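You operate a simulated robot arm through the tools that you are given. There is no shell and no other tool. Be economical: measure what you need, move in short steps, check, and stop when the job is done.

You are at the controls of a simulated robot arm. One attempt, no reset.

Task
Put the long tile middle piece from the top of the packing table on the brown tile.

It is judged by the outcome, as a careful person would: the job done as asked, and still so three seconds after it is handed in. It fails if anything else is knocked over, pushed out of place, dropped, spilled or broken.

Robot
A 6-joint arm with a two-finger parallel gripper, fixed in place. Base frame: the origin is at the foot of the arm, x ahead of it, y to its left, z up; the work surface is at about z = 0. Readings come in mm, degrees, newtons and seconds.
With the tool pointing down near the work surface it reaches from about 140 to 580 mm from the base axis. Its first joint turns from -66.0 to 66.0 degrees. Payload 2.1 kg.
The TCP is the grasp point between the finger pads, 30 mm short of the fingertips. In the tool frame z runs along the fingers and y along their closing line. Largest opening 94 mm; finger width 28, thickness 10; the body of the gripper, 50 by 96 mm, starts 55 mm behind the TCP.
Orientation is that of the tool frame in the base frame, as [roll, pitch, yaw] about the fixed x, y, z axes, in that order (R = Rz(yaw) Ry(pitch) Rx(roll)). With the fingers straight down and closing along the base's y, the tool's x points along the base's -x, its y along +y and its z along -z.

Tools
- The arm moves only by the tool nudge_tool. Its argument "steps" is a list of rows, each a list of 7 numbers: the shift along the base's x, y, z in units of 250 mm (1.0 is 250 mm), then the turn, a rotation vector about the base's x, y, z in units of 90 degrees (1.0 is 90 degrees), then the opening in per cent of the stroke, from 0 (shut) to 100 (fully open). In form: [[tx, ty, tz, rx, ry, rz, hand], ...]. A call has 1 to 20 rows; each row is the pose to reach, as a shift and turn from the pose commanded when the call began. A call with a number of a shift or a turn outside -1 to 1 is refused whole. Each row takes 0.2 s and may step no farther than 50 mm and 8.6 degrees from the row before; otherwise, or with a gripper value out of range, the whole call is refused. A pose out of reach is approached as far as the arm can. The call stops where the force on the tool passes 40 N (or 10 N more than at its start, if that is more) or the arm is blocked; 0.2 s more then pass. Each finger travels about 72 mm/s and halts on what it meets, pressing with about 24 N; the grip force reading is that of the motor and also rises with nothing between the fingers. The clock runs only during rows and for 0.2 s after the last one: add rows that repeat a pose to give the fingers time. It gives the time, the measured TCP pose, the force on the tool (base axes), the opening and the grip force at its end, in the units of the frame above (readings bear some noise), and new pictures: "pictures" is both (left out), scene, wrist or none.
- Cameras (640 x 400 px; columns grow to the right, rows downward): "scene" is fixed at [39.4, -374.3, 468.5]; the picture's right is [0.85, -0.53, 0.00], its down [-0.38, -0.60, -0.70] and it looks along [0.37, 0.59, -0.71] (base axes); focal length 274 px, centre (320, 200). "wrist" rides on the gripper at [76, 14, -103] in the tool frame; the picture's right is [-0.18, 0.98, 0.00], its down [-0.75, -0.14, -0.64] and it looks along [-0.63, -0.12, 0.77] (tool axes); focal length 243 px, centre (320, 200). There is no depth. A picture from a camera that has moved, and an enlarged one, comes with that camera's place and axes in the base frame and with its lens.
- zoom(camera, box): a new picture of the part [left, top, right, bottom] of that camera's present view, enlarged. It takes no simulated time.
- close_job(): hands the job in; it is judged then, once.

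Work in short steps. Places have to be worked out from the pictures, the camera data and where the tool is seen: move nearer, look again, correct. Check each grasp and each placing, and mend what went wrong. You have 90 turns and 170 pictures in all, those below and enlarged ones among them. Open the gripper and draw the arm clear of the work before you hand the job in, unless the task says otherwise; then end with one line.

The tools are called after "Request:" as a command line: name --pt "numbers of a row" for each row, then --argument value for the rest, lists and objects as JSON in quotes. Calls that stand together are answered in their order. nudge_tool: Moves the arm, as the interface text tells. Its arguments: {"type":"object","properties":{"steps":{"type":"array","items":{"type":"array","items":{"type":"number"}}},"pictures":{"type":"string","enum":["both","scene","wrist","none"]}},"required":["steps"]} The other tools are called the same way: zoom (camera, box) takes an enlarged picture of a part of a camera's view; close_job () hands the job in.

At the start:

```text
clock: 0.0
ee_pos: [310.9, -130.7, 209.2]
ee_rot: [180.0, 0.1, -179.8]
force: [-0.1, 0.4, -0.4]
grip_width: 94.0
grip_force: 0.0
```

scene: 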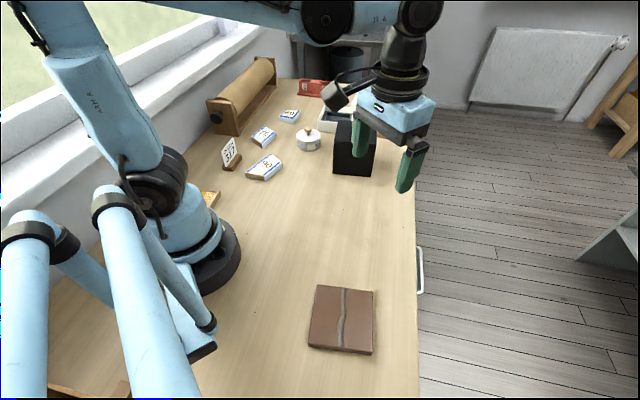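
wrist: 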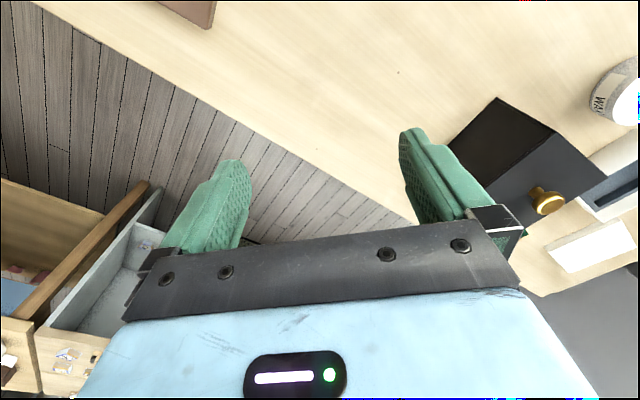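

I'll enlarge the scene around the labelled pieces and the brown tile to identify the objects.

Request:
zoom --camera "scene" --box '[190, 70, 350, 200]'

Request:
zoom --camera "scene" --box '[280, 260, 420, 370]'

Request:
zoom --camera "scene" --box '[280, 60, 440, 190]'

```text
3.08 times, centred on (270, 135) of scene
camera zoom: at [39.4, -374.3, 468.5], right [0.85, -0.53, 0.0], down [-0.38, -0.6, -0.7], along [0.37, 0.59, -0.71], focal length 842 px, centre (474, 400)
```

zoom: 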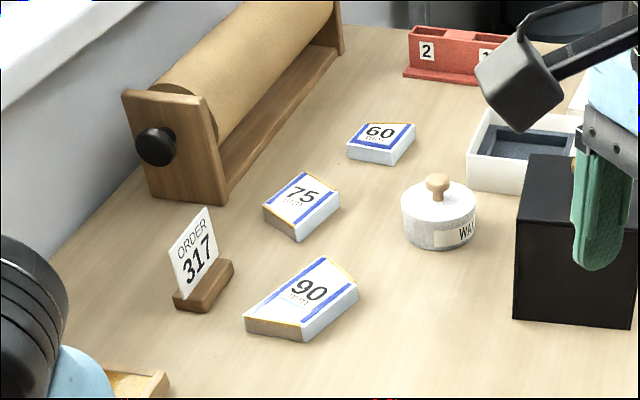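

```text
3.64 times, centred on (350, 315) of scene
camera zoom: at [39.4, -374.3, 468.5], right [0.85, -0.53, 0.0], down [-0.38, -0.6, -0.7], along [0.37, 0.59, -0.71], focal length 995 px, centre (211, -218)
```

zoom: 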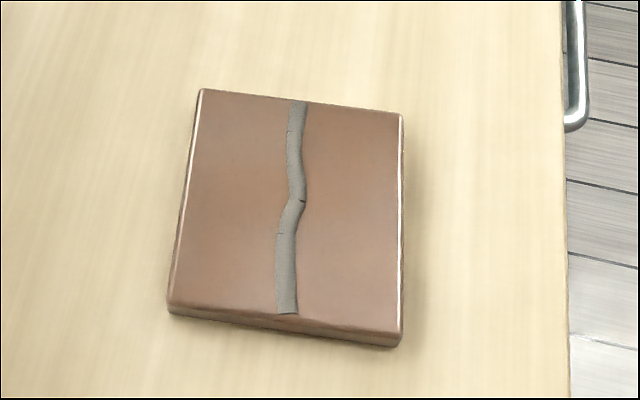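

```text
3.08 times, centred on (360, 125) of scene
camera zoom: at [39.4, -374.3, 468.5], right [0.85, -0.53, 0.0], down [-0.38, -0.6, -0.7], along [0.37, 0.59, -0.71], focal length 842 px, centre (197, 431)
```

zoom: 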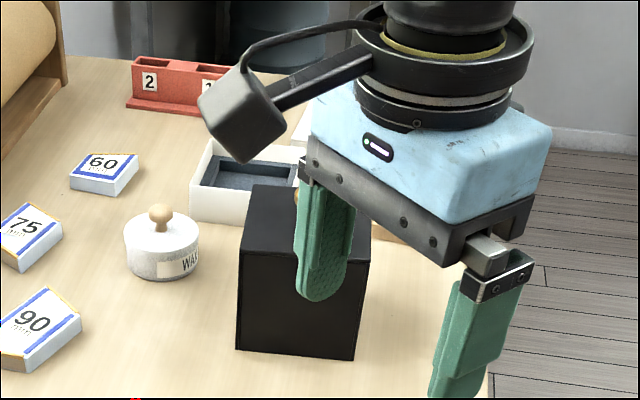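

I'll look closer at the labels and at the other places in view (the wrist camera shows a drawer with more items).

Request:
zoom --camera "scene" --box '[240, 145, 290, 185]'

Request:
zoom --camera "scene" --box '[244, 102, 304, 150]'

Request:
zoom --camera "wrist" --box '[0, 170, 200, 400]'

Request:
zoom --camera "wrist" --box '[440, 40, 640, 280]'

```text
10.00 times, centred on (265, 165) of scene
camera zoom: at [39.4, -374.3, 468.5], right [0.85, -0.53, 0.0], down [-0.38, -0.6, -0.7], along [0.37, 0.59, -0.71], focal length 2737 px, centre (870, 550)
```

zoom: 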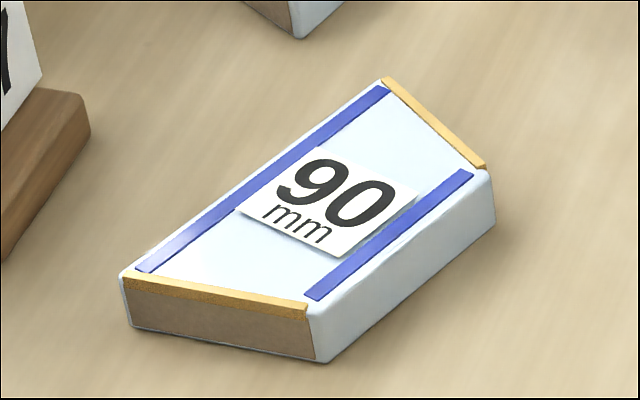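

```text
8.33 times, centred on (274, 126) of scene
camera zoom: at [39.4, -374.3, 468.5], right [0.85, -0.53, 0.0], down [-0.38, -0.6, -0.7], along [0.37, 0.59, -0.71], focal length 2281 px, centre (703, 817)
```

zoom: 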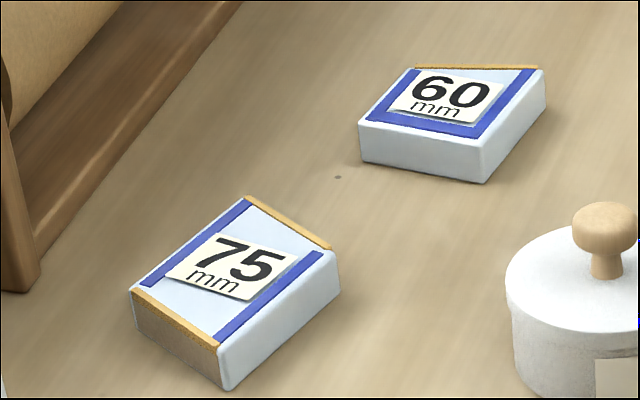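

```text
1.74 times, centred on (100, 285) of wrist
camera zoom: at [234.1, -116.2, 312.8], right [0.18, 0.98, 0.0], down [0.75, -0.14, 0.64], along [0.63, -0.12, -0.77], focal length 422 px, centre (703, 52)
```

zoom: 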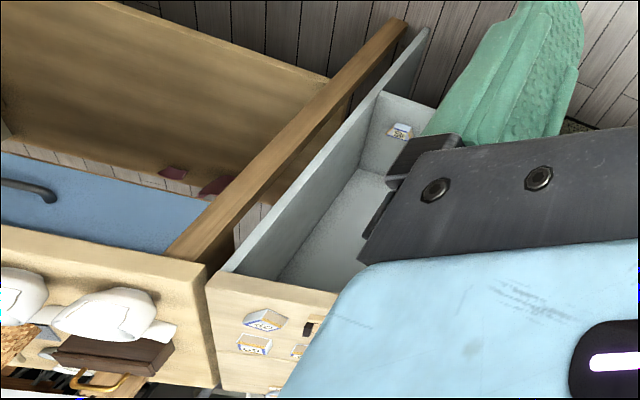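

```text
1.67 times, centred on (540, 160) of wrist
camera zoom: at [234.1, -116.2, 312.8], right [0.18, 0.98, 0.0], down [0.75, -0.14, 0.64], along [0.63, -0.12, -0.77], focal length 404 px, centre (-47, 267)
```

zoom: 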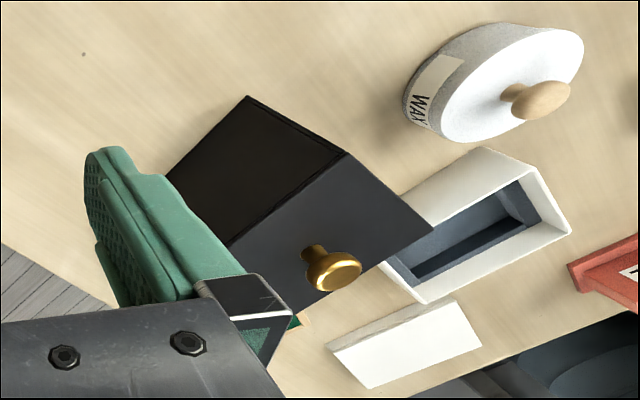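

Three pieces are visible: "60" has one broken end (an end piece), while "75" and "90" have two (middle pieces). That makes 90 mm the long middle piece, near (215, 178). The brown tile is near (162, -248). I'll move over the left side for a closer look.

Request:
nudge_tool --pt "-0.07 0.165 0.02 0 0 0 100" --pt "-0.14 0.33 0.04 0 0 0 100" --pt "-0.21 0.495 0.06 0 0 0 100" --pt "-0.28 0.66 0.08 0 0 0 100" --pt "-0.35 0.825 0.1 0 0 0 100" --pt "-0.42 0.99 0.12 0 0 0 100" --pt "-0.42 0.99 0.12 0 0 0 100"

```text
clock: 1.6
ee_pos: [204.8, 117.5, 237.2]
ee_rot: [-179.9, 0.1, -179.9]
force: [-0.9, -0.6, -0.1]
grip_width: 93.9
grip_force: 0.0
camera wrist: at [129.4, 132.8, 340.9], right [0.18, 0.98, 0.0], down [0.75, -0.14, 0.64], along [0.63, -0.12, -0.77], focal length 243 px, centre (320, 200)
```

scene: 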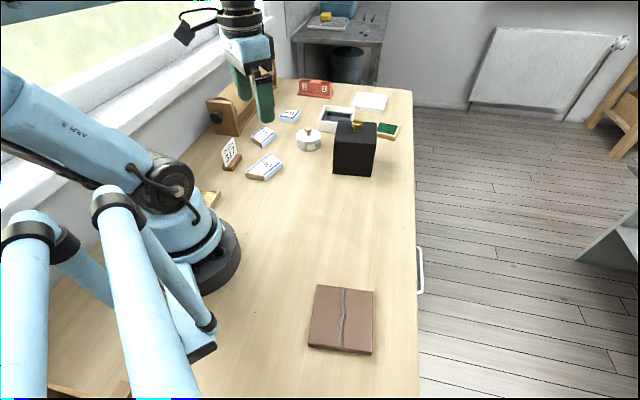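
wrist: 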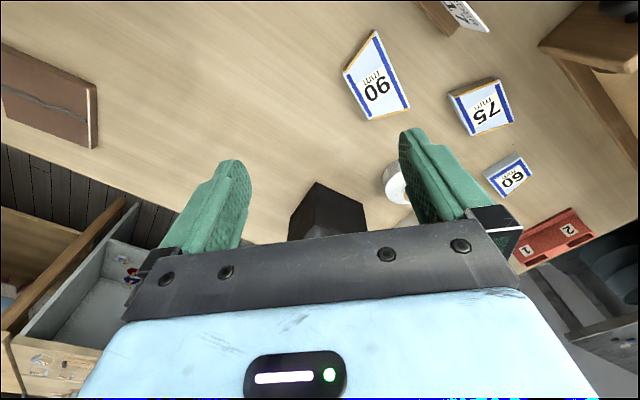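

Let me zoom on the pieces from above to get exact geometry, and check the other table.

Request:
zoom --camera "wrist" --box '[310, 0, 550, 150]'

Request:
zoom --camera "wrist" --box '[0, 190, 160, 400]'

Request:
zoom --camera "scene" --box '[290, 0, 420, 150]'

```text
2.67 times, centred on (430, 75) of wrist
camera zoom: at [129.4, 132.8, 340.9], right [0.18, 0.98, 0.0], down [0.75, -0.14, 0.64], along [0.63, -0.12, -0.77], focal length 647 px, centre (27, 533)
```

zoom: 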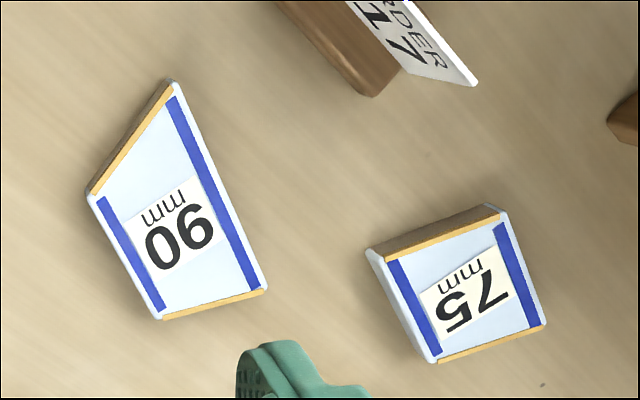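

```text
1.90 times, centred on (80, 295) of wrist
camera zoom: at [129.4, 132.8, 340.9], right [0.18, 0.98, 0.0], down [0.75, -0.14, 0.64], along [0.63, -0.12, -0.77], focal length 462 px, centre (777, 19)
```

zoom: 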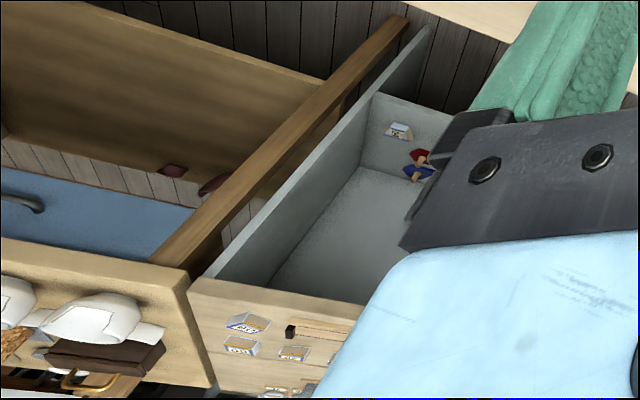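

```text
2.67 times, centred on (355, 75) of scene
camera zoom: at [39.4, -374.3, 468.5], right [0.85, -0.53, 0.0], down [-0.38, -0.6, -0.7], along [0.37, 0.59, -0.71], focal length 730 px, centre (227, 533)
```

zoom: 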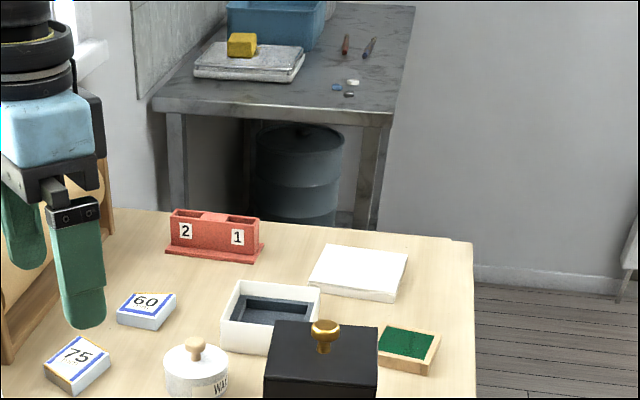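

The 90 piece has two broken ends and parallel sides, about 49 mm wide, with its long axis at about +24°. Its centre is near (226, 184.5). I'll hover over it with the gripper turned 24° and partly closed.

Request:
nudge_tool --pt "0.028 0.09 0 0 0 0.09 85" --pt "0.056 0.18 -0.1 0 0 0.18 85" --pt "0.084 0.27 -0.25 0 0 0.27 85" --pt "0.084 0.27 -0.4 0 0 0.27 85" --pt "0.084 0.27 -0.5 0 0 0.27 85" --pt "0.084 0.27 -0.5 0 0 0.27 85"

```text
clock: 3.0
ee_pos: [225.9, 185.8, 112.7]
ee_rot: [180.0, 0.1, -155.6]
force: [0.1, -0.1, 0.2]
grip_width: 80.0
grip_force: 0.0
camera wrist: at [151.3, 167.5, 216.0], right [-0.24, 0.97, 0.0], down [0.74, 0.18, 0.64], along [0.62, 0.15, -0.77], focal length 243 px, centre (320, 200)
```

scene: 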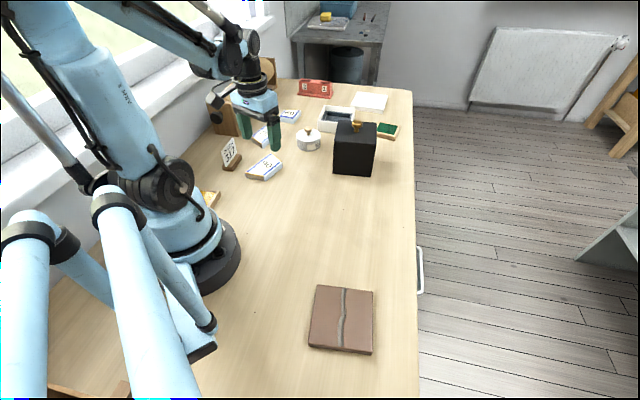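
wrist: 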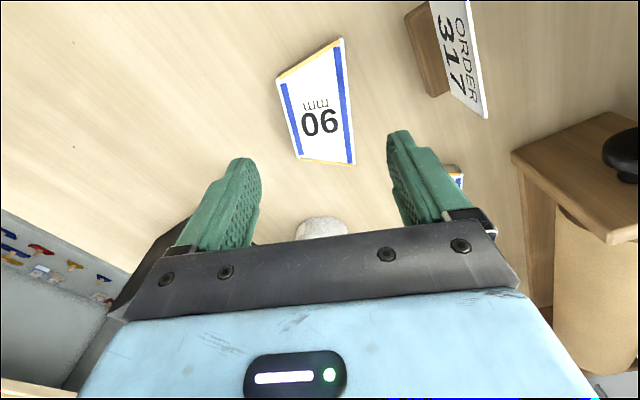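

The second view confirms the centre at (227, 185) and the axis at 24°. I'll descend until the tips are about 4 mm above the table.

Request:
nudge_tool --pt "0.003 -0.002 -0.12 0 0 0 85" --pt "0.003 -0.002 -0.22 0 0 0 85" --pt "0.003 -0.002 -0.29 0 0 0 85" --pt "0.003 -0.002 -0.314 0 0 0 85"

```text
clock: 4.0
ee_pos: [226.8, 184.3, 35.1]
ee_rot: [180.0, 0.1, -155.7]
force: [0.2, -0.4, 0.1]
grip_width: 79.7
grip_force: 0.1
camera wrist: at [152.3, 167.0, 138.5], right [-0.24, 0.97, 0.0], down [0.74, 0.18, 0.64], along [0.62, 0.15, -0.77], focal length 243 px, centre (320, 200)
```

scene: 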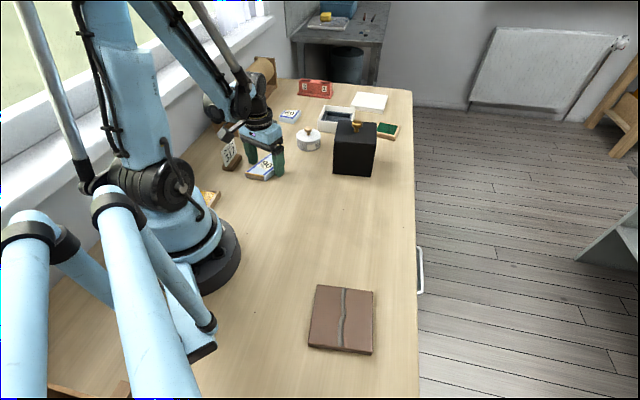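
wrist: 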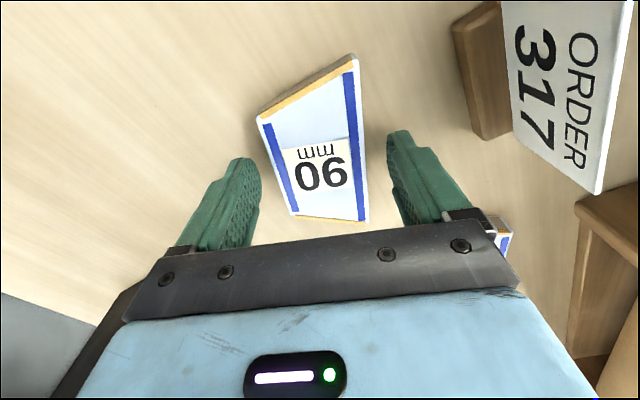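

The fingers straddle the piece and the card stand is well clear. I'll go 2 mm lower and close.

Request:
nudge_tool --pt "0 0 -0.008 0 0 0 60" --pt "0 0 -0.008 0 0 0 30" --pt "0 0 -0.008 0 0 0 30" --pt "0 0 -0.008 0 0 0 30"

```text
clock: 5.0
ee_pos: [226.5, 183.9, 34.6]
ee_rot: [180.0, 0.1, -155.6]
force: [-0.4, 1.0, 11.2]
grip_width: 53.5
grip_force: 22.2
camera wrist: at [152.0, 166.5, 137.2], right [-0.24, 0.97, 0.0], down [0.74, 0.18, 0.64], along [0.62, 0.15, -0.77], focal length 243 px, centre (320, 200)
```

scene: 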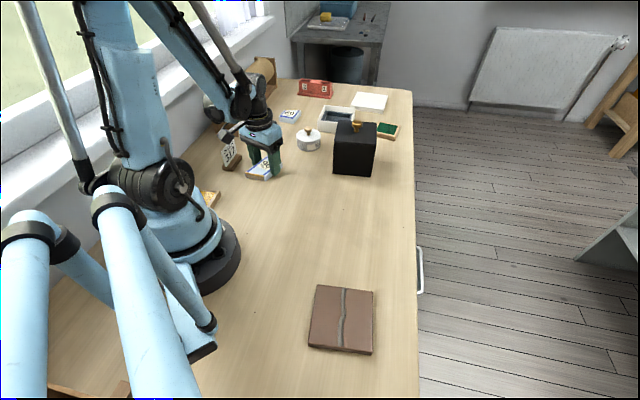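
wrist: 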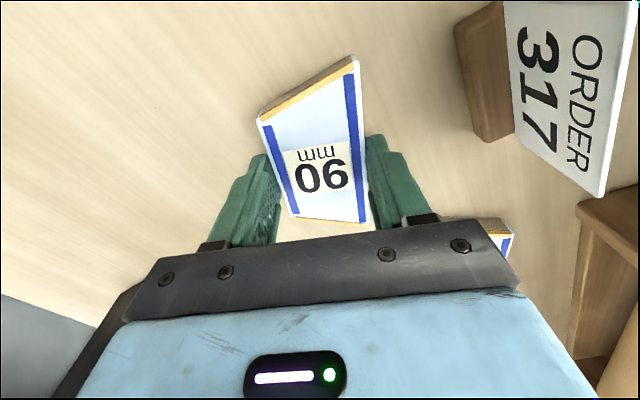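

Gripped at 53 mm with 22 N. The 11 N upward force suggests the tips are touching the table, so I'll lift slowly.

Request:
nudge_tool --pt "0 0 0.02 0 0 0 30" --pt "0 0 0.1 0 0 0 30" --pt "0 0 0.25 0 0 0 30" --pt "0 0 0.4 0 0 0 30" --pt "0 0 0.55 0 0 0 30" --pt "0 0 0.55 0 0 0 30"

```text
clock: 6.4
ee_pos: [226.3, 185.9, 171.4]
ee_rot: [180.0, 0.2, -155.7]
force: [0.3, 1.0, -1.5]
grip_width: 53.3
grip_force: 21.6
camera wrist: at [151.0, 167.2, 275.6], right [-0.24, 0.97, 0.0], down [0.74, 0.18, 0.64], along [0.62, 0.15, -0.77], focal length 243 px, centre (320, 200)
```

scene: 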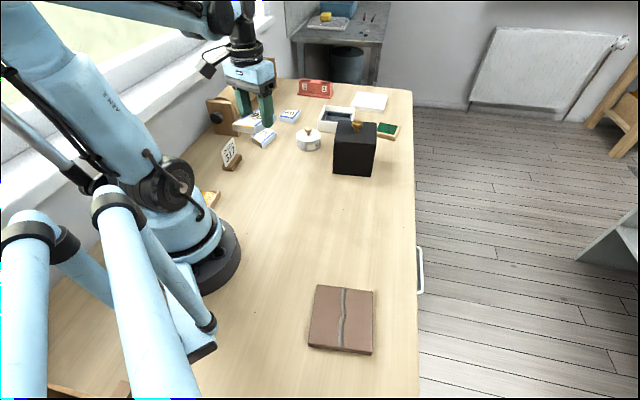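
wrist: 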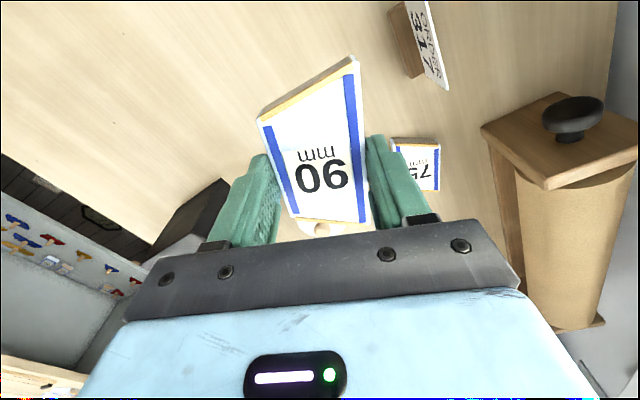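

Lift holds. I'll carry it across toward the right side, turning gradually.

Request:
nudge_tool --pt "0.02 -0.14 0.0 0 0 -0.06 30" --pt "0.04 -0.28 0.0 0 0 -0.12 30" --pt "0.06 -0.42 0.0 0 0 -0.18 30" --pt "0.08 -0.56 0.0 0 0 -0.24 30" --pt "0.1 -0.7 0.0 0 0 -0.3 30" --pt "0.08 -0.84 0.0 0 0 -0.36 30" --pt "0.06 -0.98 0.0 0 0 -0.42 30" --pt "0.06 -0.98 0.0 0 0 -0.42 30" --pictures "both"

```text
clock: 8.2
ee_pos: [242.2, -62.0, 170.6]
ee_rot: [180.0, 0.1, 166.5]
force: [-0.6, 0.4, -2.2]
grip_width: 53.4
grip_force: 21.9
camera wrist: at [172.5, -29.1, 274.2], right [0.41, 0.91, 0.0], down [0.7, -0.31, 0.64], along [0.59, -0.26, -0.77], focal length 243 px, centre (320, 200)
```

scene: 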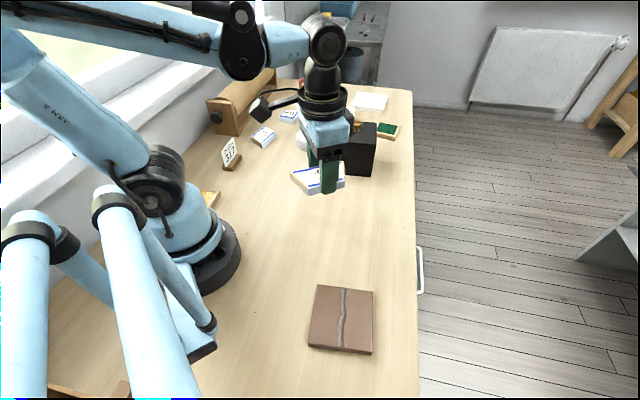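
wrist: 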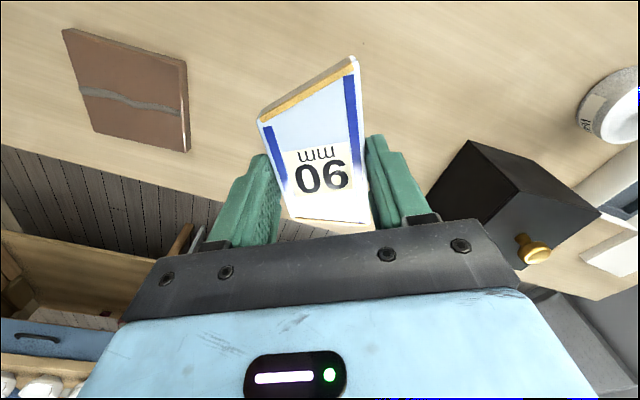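

Zoom on the tile from this view to refine its position and see whether the grey line is raised.

Request:
zoom --camera "wrist" --box '[50, 10, 210, 170]'

Request:
zoom --camera "scene" --box '[300, 275, 385, 365]'

```text
2.50 times, centred on (130, 90) of wrist
camera zoom: at [172.5, -29.1, 274.2], right [0.41, 0.91, 0.0], down [0.7, -0.31, 0.64], along [0.59, -0.26, -0.77], focal length 606 px, centre (795, 475)
```

zoom: 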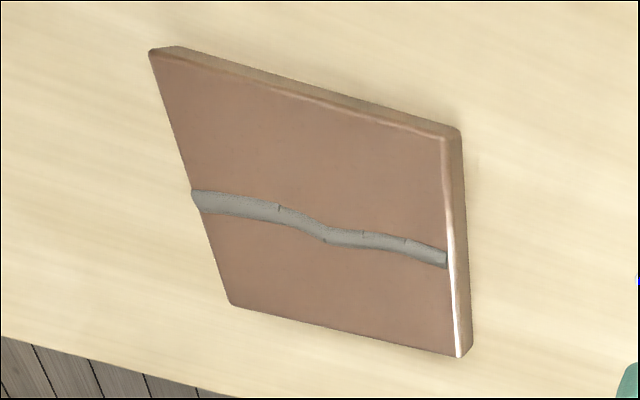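

```text
4.44 times, centred on (342, 320) of scene
camera zoom: at [39.4, -374.3, 468.5], right [0.85, -0.53, 0.0], down [-0.38, -0.6, -0.7], along [0.37, 0.59, -0.71], focal length 1217 px, centre (220, -333)
```

zoom: 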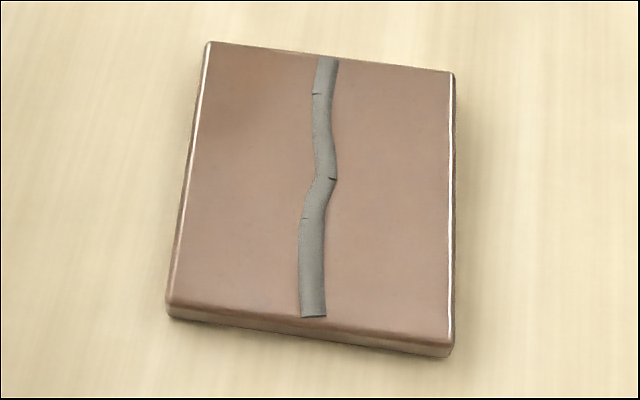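

The grey seam is slightly raised, like a mortar bead, so I'll lay the piece across it, centred and aligned with the tile edges. The two views average to a tile centre of (168.5, -241) and an edge direction of about -40°. I'll move to hover above it.

Request:
nudge_tool --pt "-0.059 -0.143 0 0 0 -0.06 30" --pt "-0.118 -0.286 0 0 0 -0.12 30" --pt "-0.177 -0.43 0 0 0 -0.18 30" --pt "-0.236 -0.573 0 0 0 -0.24 30" --pt "-0.295 -0.716 0 0 0 -0.292 30" --pt "-0.295 -0.716 -0.12 0 0 -0.292 30" --pt "-0.295 -0.716 -0.28 0 0 -0.292 30" --pt "-0.295 -0.716 -0.28 0 0 -0.292 30"

```text
clock: 10.0
ee_pos: [169.9, -237.7, 97.5]
ee_rot: [-180.0, 0.0, 140.2]
force: [-0.6, 0.9, -1.4]
grip_width: 53.4
grip_force: 21.7
camera wrist: at [120.7, -177.0, 201.4], right [0.77, 0.64, 0.0], down [0.49, -0.59, 0.64], along [0.41, -0.49, -0.77], focal length 243 px, centre (320, 200)
```

scene: 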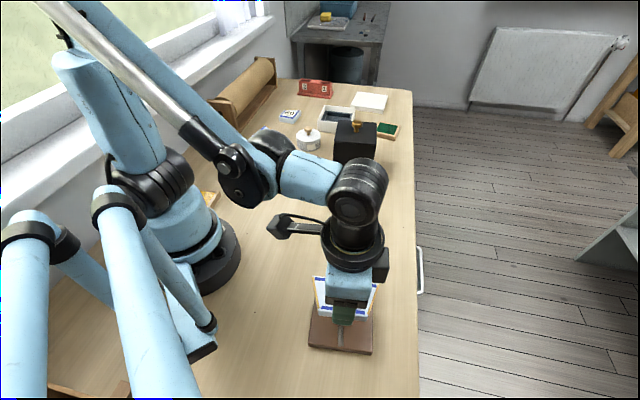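
wrist: 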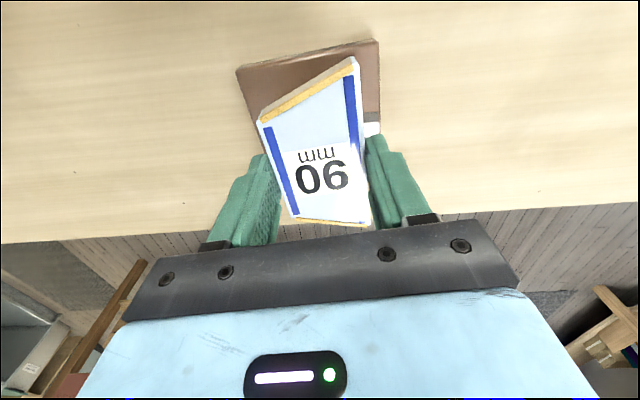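

The tile's visible corners match my estimate. I'll correct about 2 mm in y and descend to just above contact.

Request:
nudge_tool --pt "-0.003 -0.01 -0.08 0 0 0 30" --pt "-0.003 -0.01 -0.14 0 0 0 30" --pt "-0.003 -0.01 -0.17 0 0 0 30" --pt "-0.003 -0.01 -0.17 0 0 0 30"

```text
clock: 11.0
ee_pos: [168.6, -242.1, 59.0]
ee_rot: [180.0, 0.1, 140.3]
force: [0.5, -0.1, -0.7]
grip_width: 53.7
grip_force: 22.0
camera wrist: at [119.1, -181.3, 161.6], right [0.77, 0.64, 0.0], down [0.49, -0.59, 0.64], along [0.41, -0.49, -0.77], focal length 243 px, centre (320, 200)
```

scene: 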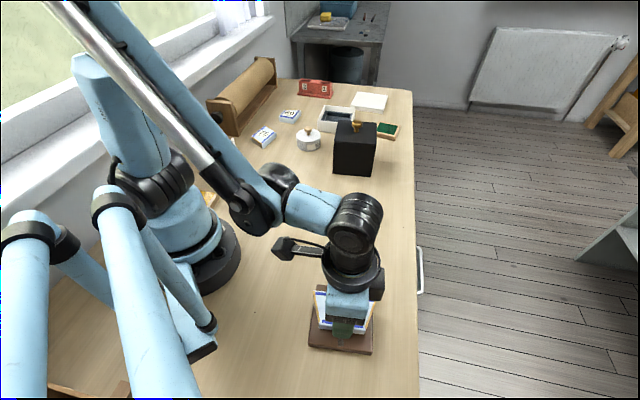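
wrist: 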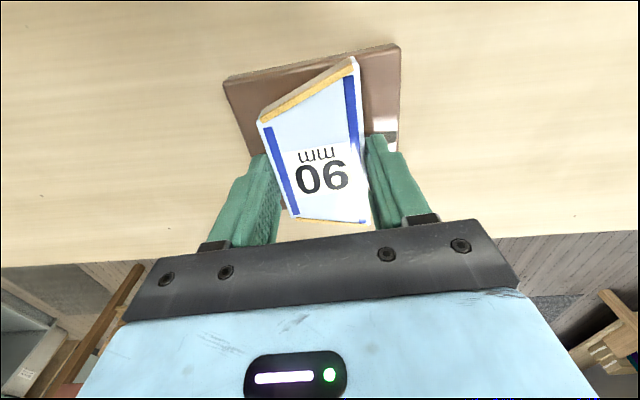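

The piece's tip lines up with the tile's edge, as expected for a centred 100 mm piece. Now I'll lower it in small steps, watching the force.

Request:
nudge_tool --pt "0 0 -0.012 0 0 0 30" --pt "0 0 -0.02 0 0 0 30" --pt "0 0 -0.028 0 0 0 30" --pt "0 0 -0.028 0 0 0 30" --pictures "none"

Request:
zoom --camera "scene" --box '[295, 265, 395, 365]'

```text
clock: 12.0
ee_pos: [167.3, -243.1, 51.4]
ee_rot: [180.0, 0.1, 140.4]
force: [-0.4, 0.2, -1.8]
grip_width: 53.4
grip_force: 21.6
```

```text
4.00 times, centred on (345, 315) of scene
camera zoom: at [39.4, -374.3, 468.5], right [0.85, -0.53, 0.0], down [-0.38, -0.6, -0.7], along [0.37, 0.59, -0.71], focal length 1095 px, centre (220, -260)
```

zoom: 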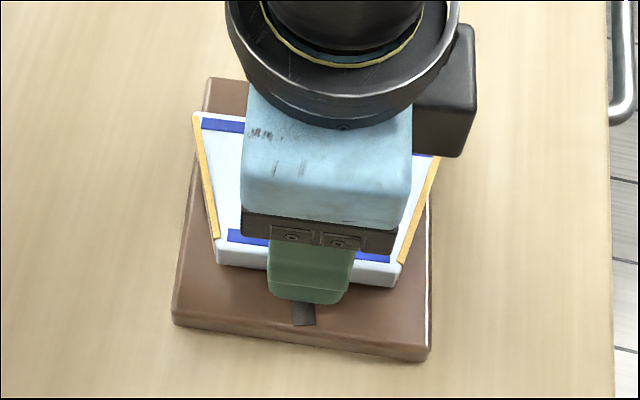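

It's well centred with no contact yet. Continuing down slowly.

Request:
nudge_tool --pt "0.004 0.003 -0.006 0 0 0 30" --pt "0.004 0.003 -0.012 0 0 0 30" --pt "0.004 0.003 -0.012 0 0 0 30" --pictures "none"

```text
clock: 12.8
ee_pos: [169.8, -243.4, 48.7]
ee_rot: [179.9, 0.1, 140.4]
force: [-1.2, 4.6, 22.1]
grip_width: 53.5
grip_force: 22.1
```

Contact at z ≈ 48.7 with 22 N. I'll ease up slightly to relieve the load, then open.

Request:
nudge_tool --pt "0 0 0.004 0 0 0 30" --pt "0 0 0.005 0 0 0 30" --pictures "none"

```text
clock: 13.4
ee_pos: [168.9, -241.9, 50.4]
ee_rot: [-179.9, 0.1, 140.3]
force: [-0.1, -0.1, -1.5]
grip_width: 53.6
grip_force: 22.1
```

Load is relieved and the piece is about 1 mm above contact. Opening gently.

Request:
nudge_tool --pt "0 0 -0.003 0 0 0 59" --pt "0 0 -0.003 0 0 0 63" --pt "0 0 -0.003 0 0 0 72" --pt "0 0 -0.003 0 0 0 80" --pt "0 0 -0.003 0 0 0 80"

```text
clock: 14.6
ee_pos: [169.1, -243.0, 48.7]
ee_rot: [-180.0, 0.1, 140.2]
force: [-0.9, 0.5, 0.7]
grip_width: 75.1
grip_force: 0.0
camera wrist: at [119.2, -181.5, 152.0], right [0.77, 0.64, 0.0], down [0.49, -0.59, 0.64], along [0.41, -0.49, -0.77], focal length 243 px, centre (320, 200)
```

scene: 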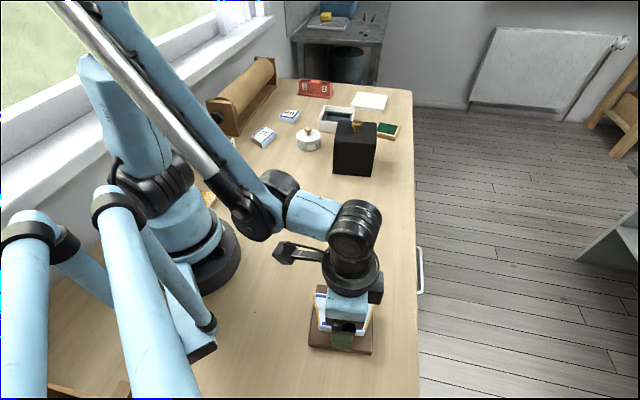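
wrist: 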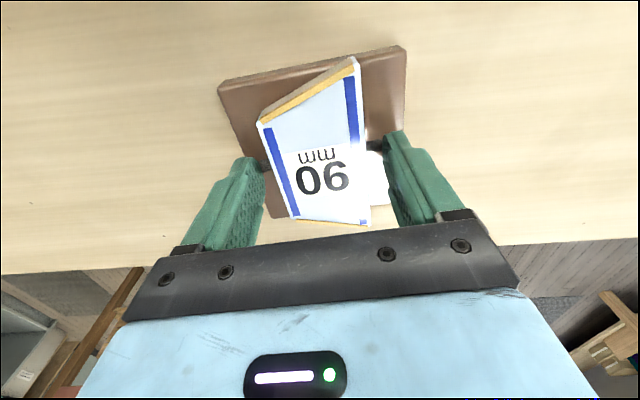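

Released cleanly. I'll raise straight up and draw clear to see the result.

Request:
nudge_tool --pt "0 0 0.08 0 0 0 80" --pt "0 0 0.24 0 0 0 80" --pt "0 0 0.42 0 0 0 80" --pt "0 0 0.58 0 0 0 80" --pt "0.1 0.14 0.6 0 0 0 80" --pt "0.2 0.28 0.6 0 0 0 80" --pt "0.3 0.42 0.6 0 0 0 80" --pt "0.3 0.42 0.6 0 0 0 80"

Request:
zoom --camera "scene" --box '[295, 265, 395, 365]'

```text
clock: 16.4
ee_pos: [243.4, -136.5, 200.1]
ee_rot: [-180.0, 0.1, 140.3]
force: [-0.7, 0.5, -0.3]
grip_width: 75.2
grip_force: 0.0
camera wrist: at [193.7, -75.0, 303.2], right [0.77, 0.64, 0.0], down [0.49, -0.59, 0.64], along [0.41, -0.49, -0.77], focal length 243 px, centre (320, 200)
```

scene: 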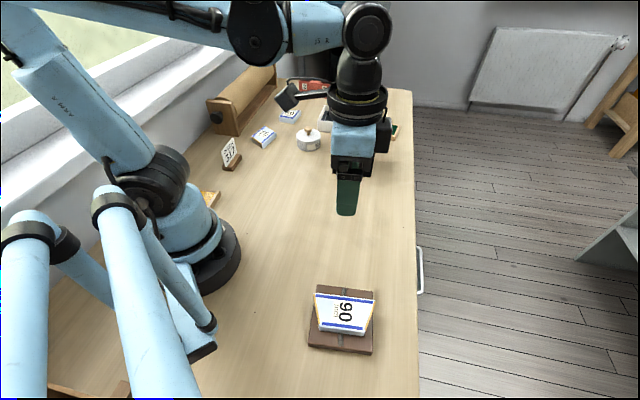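
wrist: 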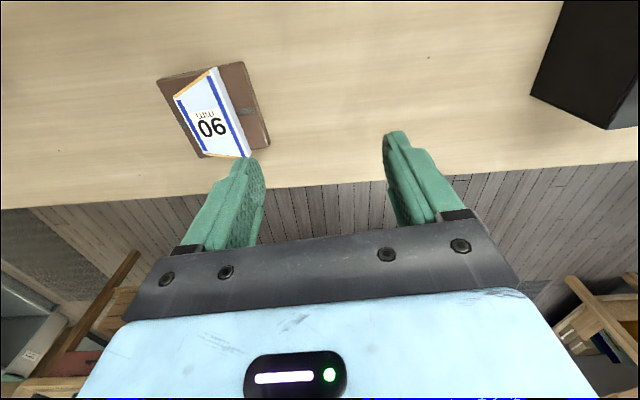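

```text
4.00 times, centred on (345, 315) of scene
camera zoom: at [39.4, -374.3, 468.5], right [0.85, -0.53, 0.0], down [-0.38, -0.6, -0.7], along [0.37, 0.59, -0.71], focal length 1095 px, centre (220, -260)
```

zoom: 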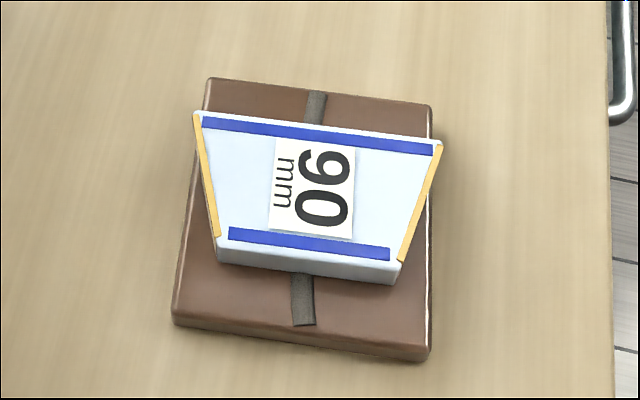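

The 90 mm piece rests centred on the brown tile, nothing else was moved, and the arm is clear with the gripper open. Handing in.

Request:
close_job

```text
The job is handed in.
```

I placed the long (90 mm) tile middle piece on the brown tile, centred across its grey seam; nothing else was disturbed, and the gripper is open and clear of the work.
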